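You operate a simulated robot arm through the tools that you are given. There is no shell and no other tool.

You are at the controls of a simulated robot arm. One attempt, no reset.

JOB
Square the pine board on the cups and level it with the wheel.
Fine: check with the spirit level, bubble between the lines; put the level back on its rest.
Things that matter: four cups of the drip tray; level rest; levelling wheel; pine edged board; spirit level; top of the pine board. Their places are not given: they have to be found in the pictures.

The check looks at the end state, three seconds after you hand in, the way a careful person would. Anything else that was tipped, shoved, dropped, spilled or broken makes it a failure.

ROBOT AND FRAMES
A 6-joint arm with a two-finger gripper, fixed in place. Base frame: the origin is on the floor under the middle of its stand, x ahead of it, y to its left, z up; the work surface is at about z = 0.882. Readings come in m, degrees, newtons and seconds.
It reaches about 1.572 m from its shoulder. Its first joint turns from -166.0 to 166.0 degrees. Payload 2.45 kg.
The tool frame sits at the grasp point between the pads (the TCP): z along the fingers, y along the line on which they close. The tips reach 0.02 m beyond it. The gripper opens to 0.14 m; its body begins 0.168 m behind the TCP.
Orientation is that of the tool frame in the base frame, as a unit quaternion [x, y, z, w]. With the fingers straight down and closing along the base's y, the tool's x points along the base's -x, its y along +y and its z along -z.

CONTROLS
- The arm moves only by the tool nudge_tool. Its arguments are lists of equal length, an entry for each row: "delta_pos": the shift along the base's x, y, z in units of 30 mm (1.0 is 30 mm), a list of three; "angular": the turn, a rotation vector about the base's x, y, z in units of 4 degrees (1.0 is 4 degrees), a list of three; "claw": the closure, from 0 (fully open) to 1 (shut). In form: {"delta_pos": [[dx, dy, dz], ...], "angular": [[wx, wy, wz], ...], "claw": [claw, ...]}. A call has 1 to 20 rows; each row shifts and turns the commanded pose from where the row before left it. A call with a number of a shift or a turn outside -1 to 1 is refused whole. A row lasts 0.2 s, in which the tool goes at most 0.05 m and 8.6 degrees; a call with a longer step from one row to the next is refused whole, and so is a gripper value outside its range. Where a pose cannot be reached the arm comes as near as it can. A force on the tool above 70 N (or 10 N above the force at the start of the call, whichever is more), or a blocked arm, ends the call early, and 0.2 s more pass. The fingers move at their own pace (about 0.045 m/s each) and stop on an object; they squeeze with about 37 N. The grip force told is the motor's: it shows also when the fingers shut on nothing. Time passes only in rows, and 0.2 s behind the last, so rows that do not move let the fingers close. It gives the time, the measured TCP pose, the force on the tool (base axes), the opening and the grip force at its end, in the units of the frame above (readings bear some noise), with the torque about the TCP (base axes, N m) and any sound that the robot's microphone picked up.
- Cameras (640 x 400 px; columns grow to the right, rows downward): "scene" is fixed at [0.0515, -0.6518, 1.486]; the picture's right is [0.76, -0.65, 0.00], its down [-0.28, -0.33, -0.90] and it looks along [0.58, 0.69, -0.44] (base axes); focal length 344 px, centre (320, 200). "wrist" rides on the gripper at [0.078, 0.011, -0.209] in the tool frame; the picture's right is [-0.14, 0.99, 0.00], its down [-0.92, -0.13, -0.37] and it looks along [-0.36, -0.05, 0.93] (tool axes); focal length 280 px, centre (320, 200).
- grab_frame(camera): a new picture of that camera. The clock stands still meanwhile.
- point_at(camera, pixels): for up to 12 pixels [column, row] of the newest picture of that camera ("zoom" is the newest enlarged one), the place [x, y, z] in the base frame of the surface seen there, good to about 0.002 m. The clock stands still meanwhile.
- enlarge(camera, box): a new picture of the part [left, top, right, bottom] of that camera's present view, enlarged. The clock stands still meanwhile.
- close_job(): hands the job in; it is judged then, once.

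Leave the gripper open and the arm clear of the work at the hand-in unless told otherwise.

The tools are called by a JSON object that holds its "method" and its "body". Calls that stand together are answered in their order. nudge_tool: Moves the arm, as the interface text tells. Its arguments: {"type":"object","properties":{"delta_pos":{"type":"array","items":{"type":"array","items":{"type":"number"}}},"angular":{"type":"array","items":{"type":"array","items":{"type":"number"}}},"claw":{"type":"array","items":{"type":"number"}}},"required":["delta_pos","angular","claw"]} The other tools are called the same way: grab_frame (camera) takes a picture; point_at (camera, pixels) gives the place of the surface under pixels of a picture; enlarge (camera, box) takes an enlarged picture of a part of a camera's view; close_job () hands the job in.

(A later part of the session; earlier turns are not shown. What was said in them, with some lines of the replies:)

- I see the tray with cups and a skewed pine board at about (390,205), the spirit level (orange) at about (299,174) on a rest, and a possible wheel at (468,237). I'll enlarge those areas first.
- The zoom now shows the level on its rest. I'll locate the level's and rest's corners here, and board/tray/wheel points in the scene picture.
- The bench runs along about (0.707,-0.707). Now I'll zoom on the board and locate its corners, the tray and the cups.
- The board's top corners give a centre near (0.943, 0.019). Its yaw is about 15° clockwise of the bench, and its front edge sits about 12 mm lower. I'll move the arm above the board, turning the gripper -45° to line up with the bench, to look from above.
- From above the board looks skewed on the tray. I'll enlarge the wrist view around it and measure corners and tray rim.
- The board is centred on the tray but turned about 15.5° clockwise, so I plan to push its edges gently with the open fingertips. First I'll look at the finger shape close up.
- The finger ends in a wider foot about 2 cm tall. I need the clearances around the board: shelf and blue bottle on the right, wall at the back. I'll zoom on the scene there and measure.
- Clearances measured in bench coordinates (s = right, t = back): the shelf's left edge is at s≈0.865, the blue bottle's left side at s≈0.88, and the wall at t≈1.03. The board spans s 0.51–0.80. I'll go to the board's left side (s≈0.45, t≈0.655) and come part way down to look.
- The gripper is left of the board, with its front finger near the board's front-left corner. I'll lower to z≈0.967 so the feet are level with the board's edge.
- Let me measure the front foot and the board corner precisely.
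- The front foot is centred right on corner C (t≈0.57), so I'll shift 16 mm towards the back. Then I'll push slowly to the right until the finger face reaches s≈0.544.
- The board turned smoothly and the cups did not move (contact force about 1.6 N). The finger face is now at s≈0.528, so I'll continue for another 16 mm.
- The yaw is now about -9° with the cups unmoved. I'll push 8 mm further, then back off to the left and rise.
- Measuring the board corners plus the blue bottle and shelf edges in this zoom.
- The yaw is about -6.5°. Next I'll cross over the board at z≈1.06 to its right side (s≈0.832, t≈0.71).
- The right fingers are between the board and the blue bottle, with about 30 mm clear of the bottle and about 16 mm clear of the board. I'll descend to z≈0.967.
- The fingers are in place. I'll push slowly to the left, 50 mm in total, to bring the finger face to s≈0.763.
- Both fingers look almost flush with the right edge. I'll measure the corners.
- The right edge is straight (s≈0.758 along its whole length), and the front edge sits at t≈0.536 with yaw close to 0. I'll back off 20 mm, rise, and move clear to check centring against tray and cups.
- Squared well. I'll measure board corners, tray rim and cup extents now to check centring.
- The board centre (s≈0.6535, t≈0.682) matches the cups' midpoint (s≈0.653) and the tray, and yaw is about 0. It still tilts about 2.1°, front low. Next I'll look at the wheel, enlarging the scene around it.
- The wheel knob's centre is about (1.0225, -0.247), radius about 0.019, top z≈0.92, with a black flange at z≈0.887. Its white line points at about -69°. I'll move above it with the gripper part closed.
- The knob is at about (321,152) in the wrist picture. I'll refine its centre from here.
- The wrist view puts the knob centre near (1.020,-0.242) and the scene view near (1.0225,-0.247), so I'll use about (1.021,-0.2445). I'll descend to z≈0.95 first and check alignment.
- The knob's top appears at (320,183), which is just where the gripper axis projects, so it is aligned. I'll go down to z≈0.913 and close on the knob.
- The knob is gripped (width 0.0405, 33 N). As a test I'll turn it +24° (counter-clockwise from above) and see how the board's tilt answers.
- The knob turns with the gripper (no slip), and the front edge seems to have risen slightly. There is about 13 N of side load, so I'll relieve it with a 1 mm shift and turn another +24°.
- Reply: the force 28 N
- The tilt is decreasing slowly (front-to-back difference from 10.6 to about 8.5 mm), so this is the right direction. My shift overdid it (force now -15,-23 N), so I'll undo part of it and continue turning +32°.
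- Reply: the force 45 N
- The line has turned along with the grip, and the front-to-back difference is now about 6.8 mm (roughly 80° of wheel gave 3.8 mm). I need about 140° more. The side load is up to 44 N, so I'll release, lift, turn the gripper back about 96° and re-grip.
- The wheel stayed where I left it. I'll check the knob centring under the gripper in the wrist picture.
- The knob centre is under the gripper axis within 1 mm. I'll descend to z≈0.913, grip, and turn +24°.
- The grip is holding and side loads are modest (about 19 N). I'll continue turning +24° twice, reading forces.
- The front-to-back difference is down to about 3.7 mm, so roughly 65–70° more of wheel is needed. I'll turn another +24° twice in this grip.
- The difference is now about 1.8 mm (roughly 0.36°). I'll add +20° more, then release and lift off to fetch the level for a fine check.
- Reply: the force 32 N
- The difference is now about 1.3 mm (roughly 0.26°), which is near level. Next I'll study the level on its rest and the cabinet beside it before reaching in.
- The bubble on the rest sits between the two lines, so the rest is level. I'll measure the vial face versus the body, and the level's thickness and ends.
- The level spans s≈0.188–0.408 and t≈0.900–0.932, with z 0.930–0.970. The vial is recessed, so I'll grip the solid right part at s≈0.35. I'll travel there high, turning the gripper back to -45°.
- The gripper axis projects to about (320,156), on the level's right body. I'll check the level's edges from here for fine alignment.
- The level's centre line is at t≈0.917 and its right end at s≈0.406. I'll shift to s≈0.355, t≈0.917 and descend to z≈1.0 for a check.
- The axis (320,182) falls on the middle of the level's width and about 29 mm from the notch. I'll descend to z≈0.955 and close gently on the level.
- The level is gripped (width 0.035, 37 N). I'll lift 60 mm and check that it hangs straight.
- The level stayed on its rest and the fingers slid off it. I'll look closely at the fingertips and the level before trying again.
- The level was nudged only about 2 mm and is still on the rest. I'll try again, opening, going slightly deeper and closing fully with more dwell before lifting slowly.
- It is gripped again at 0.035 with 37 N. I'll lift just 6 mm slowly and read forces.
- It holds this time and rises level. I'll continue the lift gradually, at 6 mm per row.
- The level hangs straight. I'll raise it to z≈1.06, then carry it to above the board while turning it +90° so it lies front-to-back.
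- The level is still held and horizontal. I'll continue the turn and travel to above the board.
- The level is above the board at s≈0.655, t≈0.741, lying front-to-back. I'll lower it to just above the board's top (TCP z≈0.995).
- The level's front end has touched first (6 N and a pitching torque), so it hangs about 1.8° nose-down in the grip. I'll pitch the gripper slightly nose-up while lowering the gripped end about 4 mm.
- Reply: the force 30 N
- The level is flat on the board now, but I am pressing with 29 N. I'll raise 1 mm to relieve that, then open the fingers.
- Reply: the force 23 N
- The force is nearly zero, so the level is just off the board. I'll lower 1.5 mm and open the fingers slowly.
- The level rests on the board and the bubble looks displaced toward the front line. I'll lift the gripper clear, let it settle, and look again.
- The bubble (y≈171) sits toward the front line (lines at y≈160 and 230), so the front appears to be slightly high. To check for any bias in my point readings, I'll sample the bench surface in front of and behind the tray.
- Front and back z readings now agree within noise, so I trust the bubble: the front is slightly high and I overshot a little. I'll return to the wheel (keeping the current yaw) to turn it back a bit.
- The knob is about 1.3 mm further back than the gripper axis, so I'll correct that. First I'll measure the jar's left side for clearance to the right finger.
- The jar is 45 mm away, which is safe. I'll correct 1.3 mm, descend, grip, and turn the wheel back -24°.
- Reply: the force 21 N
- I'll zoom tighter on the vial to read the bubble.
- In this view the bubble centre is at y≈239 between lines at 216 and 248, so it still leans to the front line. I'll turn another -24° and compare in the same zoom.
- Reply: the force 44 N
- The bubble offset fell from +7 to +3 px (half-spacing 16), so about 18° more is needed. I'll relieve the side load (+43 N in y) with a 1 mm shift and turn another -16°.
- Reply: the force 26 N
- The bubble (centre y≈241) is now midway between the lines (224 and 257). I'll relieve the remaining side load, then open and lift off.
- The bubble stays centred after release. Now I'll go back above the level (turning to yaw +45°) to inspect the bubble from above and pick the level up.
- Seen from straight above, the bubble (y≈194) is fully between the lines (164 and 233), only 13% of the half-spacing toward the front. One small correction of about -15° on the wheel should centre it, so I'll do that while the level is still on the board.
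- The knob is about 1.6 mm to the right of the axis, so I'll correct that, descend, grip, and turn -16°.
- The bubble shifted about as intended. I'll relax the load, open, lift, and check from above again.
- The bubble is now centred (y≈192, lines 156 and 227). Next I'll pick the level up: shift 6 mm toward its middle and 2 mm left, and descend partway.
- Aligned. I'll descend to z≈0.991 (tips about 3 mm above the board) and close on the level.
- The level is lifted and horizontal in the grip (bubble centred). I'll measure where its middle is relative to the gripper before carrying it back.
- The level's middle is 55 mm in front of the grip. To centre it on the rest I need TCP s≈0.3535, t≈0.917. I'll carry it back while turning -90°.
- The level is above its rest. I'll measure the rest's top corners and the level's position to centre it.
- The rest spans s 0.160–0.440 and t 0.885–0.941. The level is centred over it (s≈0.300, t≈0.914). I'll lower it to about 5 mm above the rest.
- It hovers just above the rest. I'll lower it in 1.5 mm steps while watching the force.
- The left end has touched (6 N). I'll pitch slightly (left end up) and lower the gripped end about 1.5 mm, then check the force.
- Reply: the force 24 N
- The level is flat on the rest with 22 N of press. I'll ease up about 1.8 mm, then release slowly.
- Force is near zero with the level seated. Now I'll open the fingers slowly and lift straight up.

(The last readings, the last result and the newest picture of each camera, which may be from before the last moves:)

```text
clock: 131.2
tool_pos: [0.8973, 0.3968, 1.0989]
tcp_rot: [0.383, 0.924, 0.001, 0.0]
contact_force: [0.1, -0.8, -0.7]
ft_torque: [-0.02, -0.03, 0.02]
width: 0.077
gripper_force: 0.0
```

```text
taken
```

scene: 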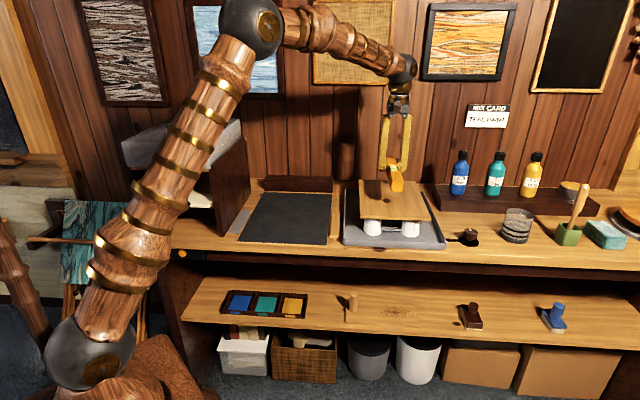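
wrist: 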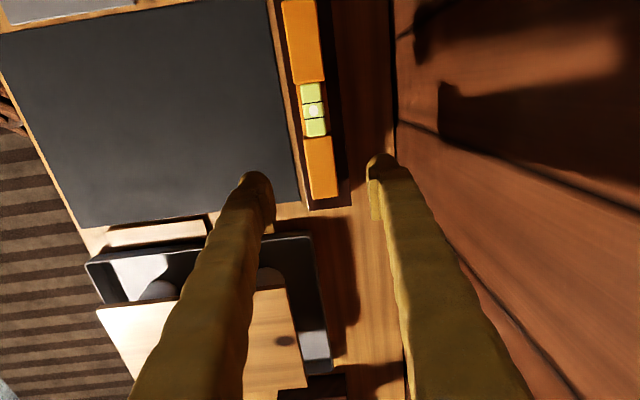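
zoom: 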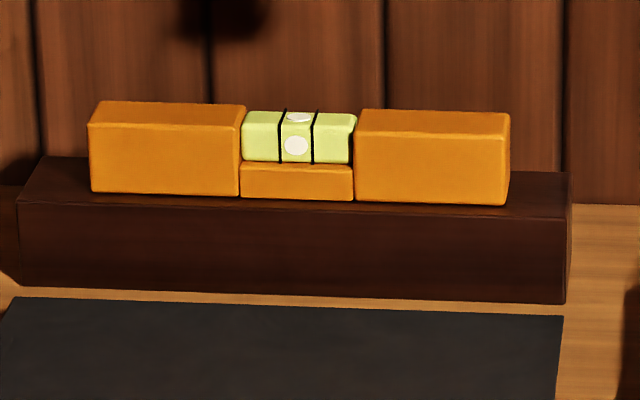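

The level is back on its rest as it was found, bubble centred. I'll raise the arm, retreat to the starting area with the gripper open, and re-inspect the board.

{"method": "nudge_tool", "body": {"delta_pos": [[0, 0, 0.9], [0, 0, 0.9], [-0.3, -0.3, 0.5], [-0.825, -0.319, 0], [-0.825, -0.319, 0], [-0.825, -0.319, 0], [-0.825, -0.319, 0], [-0.825, -0.319, 0], [-0.825, -0.319, 0], [-0.825, -0.319, 0], [-0.825, -0.319, 0], [-0.825, -0.319, 0], [-0.825, -0.319, 0], [-0.825, -0.319, 0], [-0.6, -0.2, 0], [0, 0, 0]], "angular": [[0, 0, 0], [0, 0, 0], [0, 0, 0], [0, 0, 0.9375], [0, 0, 0.9375], [0, 0, 0.9375], [0, 0, 0.9375], [0, 0, 0.9375], [0, 0, 0.9375], [0, 0, 0.9375], [0, 0, 0.9375], [0, 0, 0.9375], [0, 0, 0.9375], [0, 0, 0.9375], [0, 0, 0.9375], [0, 0, 0]], "claw": [0.45, 0.3, 0, 0, 0, 0, 0, 0, 0, 0, 0, 0, 0, 0, 0, 0]}}

{"method": "grab_frame", "body": {"camera": "scene"}}

{"method": "enlarge", "body": {"camera": "scene", "box": [330, 160, 490, 260]}}

{"method": "point_at", "body": {"camera": "zoom", "pixels": [[117, 81], [340, 88], [124, 226], [398, 235], [137, 285], [203, 285], [287, 290], [354, 290]]}}

```text
clock: 134.6
tool_pos: [0.5955, 0.2765, 1.1671]
tcp_rot: [0.0, 1.0, -0.001, -0.001]
contact_force: [-0.1, -0.1, -0.1]
ft_torque: [0.02, 0.01, 0.04]
width: 0.1399
gripper_force: 0.0
```

```text
taken
```

scene: 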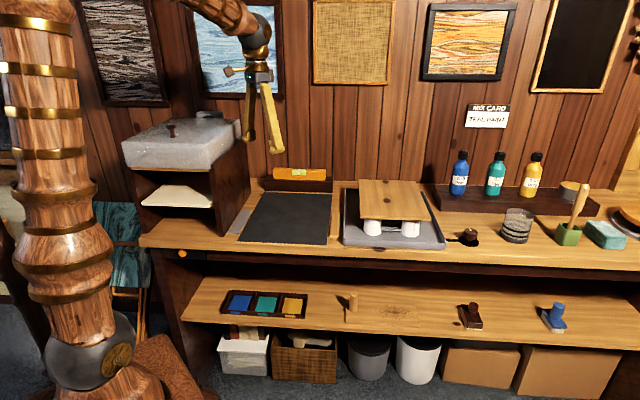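

```text
4.00 times, centred on (410, 210) of scene
```

zoom: 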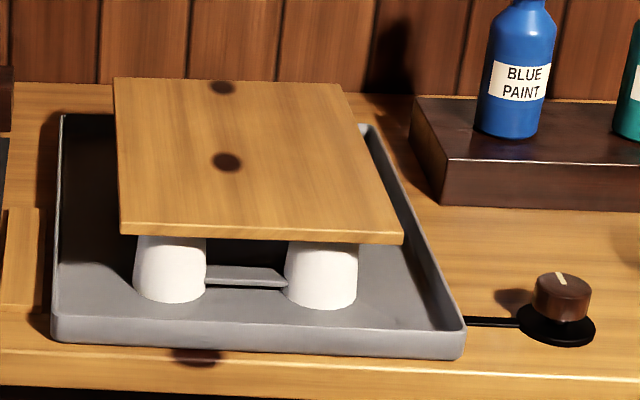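

```text
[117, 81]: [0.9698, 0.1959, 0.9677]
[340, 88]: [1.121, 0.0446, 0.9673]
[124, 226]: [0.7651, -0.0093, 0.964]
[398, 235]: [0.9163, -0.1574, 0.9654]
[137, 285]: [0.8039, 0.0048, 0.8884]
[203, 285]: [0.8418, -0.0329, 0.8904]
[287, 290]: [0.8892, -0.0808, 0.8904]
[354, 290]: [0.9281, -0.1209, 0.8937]
```

The board is still square and centred on the cups. As a last cross-check of level, I'll average many points on the board's front and back strips, with the flat mat as a reference for bias.

{"method": "point_at", "body": {"camera": "zoom", "pixels": [[130, 222], [170, 224], [210, 226], [250, 228], [310, 230], [380, 232], [125, 84], [160, 85], [195, 86], [250, 87], [290, 88], [330, 90]]}}

{"method": "point_at", "body": {"camera": "scene", "pixels": [[250, 238], [265, 239], [280, 239], [295, 240], [310, 240], [322, 240], [270, 195], [280, 195], [290, 196], [300, 196], [312, 196], [325, 197]]}}

{"method": "point_at", "body": {"camera": "zoom", "pixels": [[135, 219], [175, 220], [215, 222], [255, 224], [300, 226], [370, 229], [130, 88], [165, 89], [200, 91], [255, 91], [295, 92], [325, 93]]}}

```text
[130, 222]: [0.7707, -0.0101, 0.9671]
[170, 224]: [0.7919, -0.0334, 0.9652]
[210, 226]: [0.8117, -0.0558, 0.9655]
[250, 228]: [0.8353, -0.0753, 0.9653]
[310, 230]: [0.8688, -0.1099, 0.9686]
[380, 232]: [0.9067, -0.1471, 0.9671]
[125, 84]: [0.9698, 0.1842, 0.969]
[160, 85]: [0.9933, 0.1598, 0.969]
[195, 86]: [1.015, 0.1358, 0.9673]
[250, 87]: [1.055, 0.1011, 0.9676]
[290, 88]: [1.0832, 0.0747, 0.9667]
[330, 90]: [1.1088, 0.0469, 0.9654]
```

```text
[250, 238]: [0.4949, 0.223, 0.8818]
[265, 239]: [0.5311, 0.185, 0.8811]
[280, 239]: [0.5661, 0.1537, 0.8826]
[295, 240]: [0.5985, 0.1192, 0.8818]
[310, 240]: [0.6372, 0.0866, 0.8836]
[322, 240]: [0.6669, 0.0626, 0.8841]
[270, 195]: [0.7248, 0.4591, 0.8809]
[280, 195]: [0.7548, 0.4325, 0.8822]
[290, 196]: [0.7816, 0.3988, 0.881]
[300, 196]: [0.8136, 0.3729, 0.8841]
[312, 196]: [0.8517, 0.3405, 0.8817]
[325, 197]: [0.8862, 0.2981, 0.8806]
```

```text
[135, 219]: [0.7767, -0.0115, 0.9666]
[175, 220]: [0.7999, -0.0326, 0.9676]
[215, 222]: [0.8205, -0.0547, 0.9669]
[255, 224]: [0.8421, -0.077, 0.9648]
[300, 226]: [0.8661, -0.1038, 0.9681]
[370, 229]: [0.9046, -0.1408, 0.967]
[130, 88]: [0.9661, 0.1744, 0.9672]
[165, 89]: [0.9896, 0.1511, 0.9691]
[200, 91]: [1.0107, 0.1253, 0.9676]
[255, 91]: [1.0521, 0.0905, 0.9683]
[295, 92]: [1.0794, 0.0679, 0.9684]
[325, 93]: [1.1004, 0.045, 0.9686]
```

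The averages hint the front may be about 1 mm lower than the back, while the bubble read centred. I'll gather more points to judge that carefully.

{"method": "point_at", "body": {"camera": "zoom", "pixels": [[140, 215], [160, 216], [180, 217], [200, 218], [220, 219], [240, 220], [260, 221], [280, 222], [300, 223], [320, 224], [340, 225], [360, 226]]}}

{"method": "point_at", "body": {"camera": "zoom", "pixels": [[128, 93], [145, 93], [162, 94], [180, 94], [197, 95], [215, 100], [232, 100], [250, 97], [268, 97], [285, 98], [302, 98], [320, 99]]}}

{"method": "point_at", "body": {"camera": "zoom", "pixels": [[140, 211], [160, 212], [180, 213], [200, 214], [220, 215], [240, 216], [260, 217], [280, 218], [300, 219], [320, 220], [340, 221], [360, 222]]}}

{"method": "point_at", "body": {"camera": "zoom", "pixels": [[128, 97], [145, 97], [162, 98], [180, 98], [197, 99], [215, 104], [232, 104], [250, 101], [268, 101], [285, 102], [302, 102], [320, 103]]}}

```text
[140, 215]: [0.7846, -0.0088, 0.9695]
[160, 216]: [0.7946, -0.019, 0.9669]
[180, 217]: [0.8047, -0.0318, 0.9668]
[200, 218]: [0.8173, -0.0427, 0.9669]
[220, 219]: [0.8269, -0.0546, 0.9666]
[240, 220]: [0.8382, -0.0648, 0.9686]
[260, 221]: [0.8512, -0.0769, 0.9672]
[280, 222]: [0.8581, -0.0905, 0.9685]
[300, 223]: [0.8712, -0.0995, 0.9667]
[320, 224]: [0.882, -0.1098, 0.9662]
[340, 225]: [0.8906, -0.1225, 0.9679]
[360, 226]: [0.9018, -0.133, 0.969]
```

```text
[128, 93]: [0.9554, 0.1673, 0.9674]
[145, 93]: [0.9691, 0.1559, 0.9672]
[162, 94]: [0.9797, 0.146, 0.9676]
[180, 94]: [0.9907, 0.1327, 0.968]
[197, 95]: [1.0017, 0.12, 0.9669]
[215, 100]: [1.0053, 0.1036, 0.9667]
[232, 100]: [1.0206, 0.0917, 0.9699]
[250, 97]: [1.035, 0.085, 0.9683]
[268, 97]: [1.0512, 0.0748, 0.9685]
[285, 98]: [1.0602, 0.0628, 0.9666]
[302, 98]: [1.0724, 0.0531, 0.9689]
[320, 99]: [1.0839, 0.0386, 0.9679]
```

```text
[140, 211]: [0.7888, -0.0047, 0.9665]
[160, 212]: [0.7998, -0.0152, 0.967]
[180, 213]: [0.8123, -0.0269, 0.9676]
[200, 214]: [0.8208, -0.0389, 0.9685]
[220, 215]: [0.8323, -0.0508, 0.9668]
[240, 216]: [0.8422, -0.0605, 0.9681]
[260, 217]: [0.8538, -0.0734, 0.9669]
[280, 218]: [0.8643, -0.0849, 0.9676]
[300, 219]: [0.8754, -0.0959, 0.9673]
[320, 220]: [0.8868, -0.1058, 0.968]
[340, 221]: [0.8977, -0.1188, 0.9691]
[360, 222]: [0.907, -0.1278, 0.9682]
```

```text
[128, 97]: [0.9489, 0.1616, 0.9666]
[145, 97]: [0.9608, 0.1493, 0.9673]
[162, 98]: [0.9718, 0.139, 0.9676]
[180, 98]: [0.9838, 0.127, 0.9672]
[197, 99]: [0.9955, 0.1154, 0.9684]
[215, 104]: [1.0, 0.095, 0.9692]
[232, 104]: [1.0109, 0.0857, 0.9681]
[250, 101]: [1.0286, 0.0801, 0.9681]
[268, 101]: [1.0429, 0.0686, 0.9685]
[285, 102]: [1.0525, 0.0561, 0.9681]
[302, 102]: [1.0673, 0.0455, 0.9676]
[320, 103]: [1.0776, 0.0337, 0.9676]
```

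Away from the rounded edges, the averages give front 0.9676 and back 0.9678, so the board is level to within about 0.06°, which agrees with the centred bubble. Here is the end state:
- **Board:** square and centred on its four cups.
- **Level:** back on its rest.
- **Surroundings:** nothing else has moved, as far as the pictures show.
- **Arm:** gripper open, arm clear of the work.

I'm handing in now.

{"method": "close_job", "body": {}}

```text
The job is handed in.
```

The pine board is now square on its four cups and level, and I've handed the job in; I don't have the verdict yet.

- **Squaring:** the board started turned about 15° clockwise. I pushed its edges until it lined up with the tray and sat centred on the cups, to within a few millimetres.
- **Levelling:** the front edge started about 2° low. I turned the wheel until it came up; I overshot slightly and turned back.
- **Check with the spirit level:** with the level laid front to back on the board, the bubble sat midway between the lines. Averaged camera points put the front and back within about 0.06° of each other. I didn't lay the level side to side; camera points there showed at most about 0.2°.
- **Level back on its rest:** on my first try at picking it up, the fingers slid off and nudged it about 2 mm. The second grip held, and it is back within a couple of millimetres of where it was.

The last pictures show nothing else moved. The gripper is open and the arm is back near its starting place.
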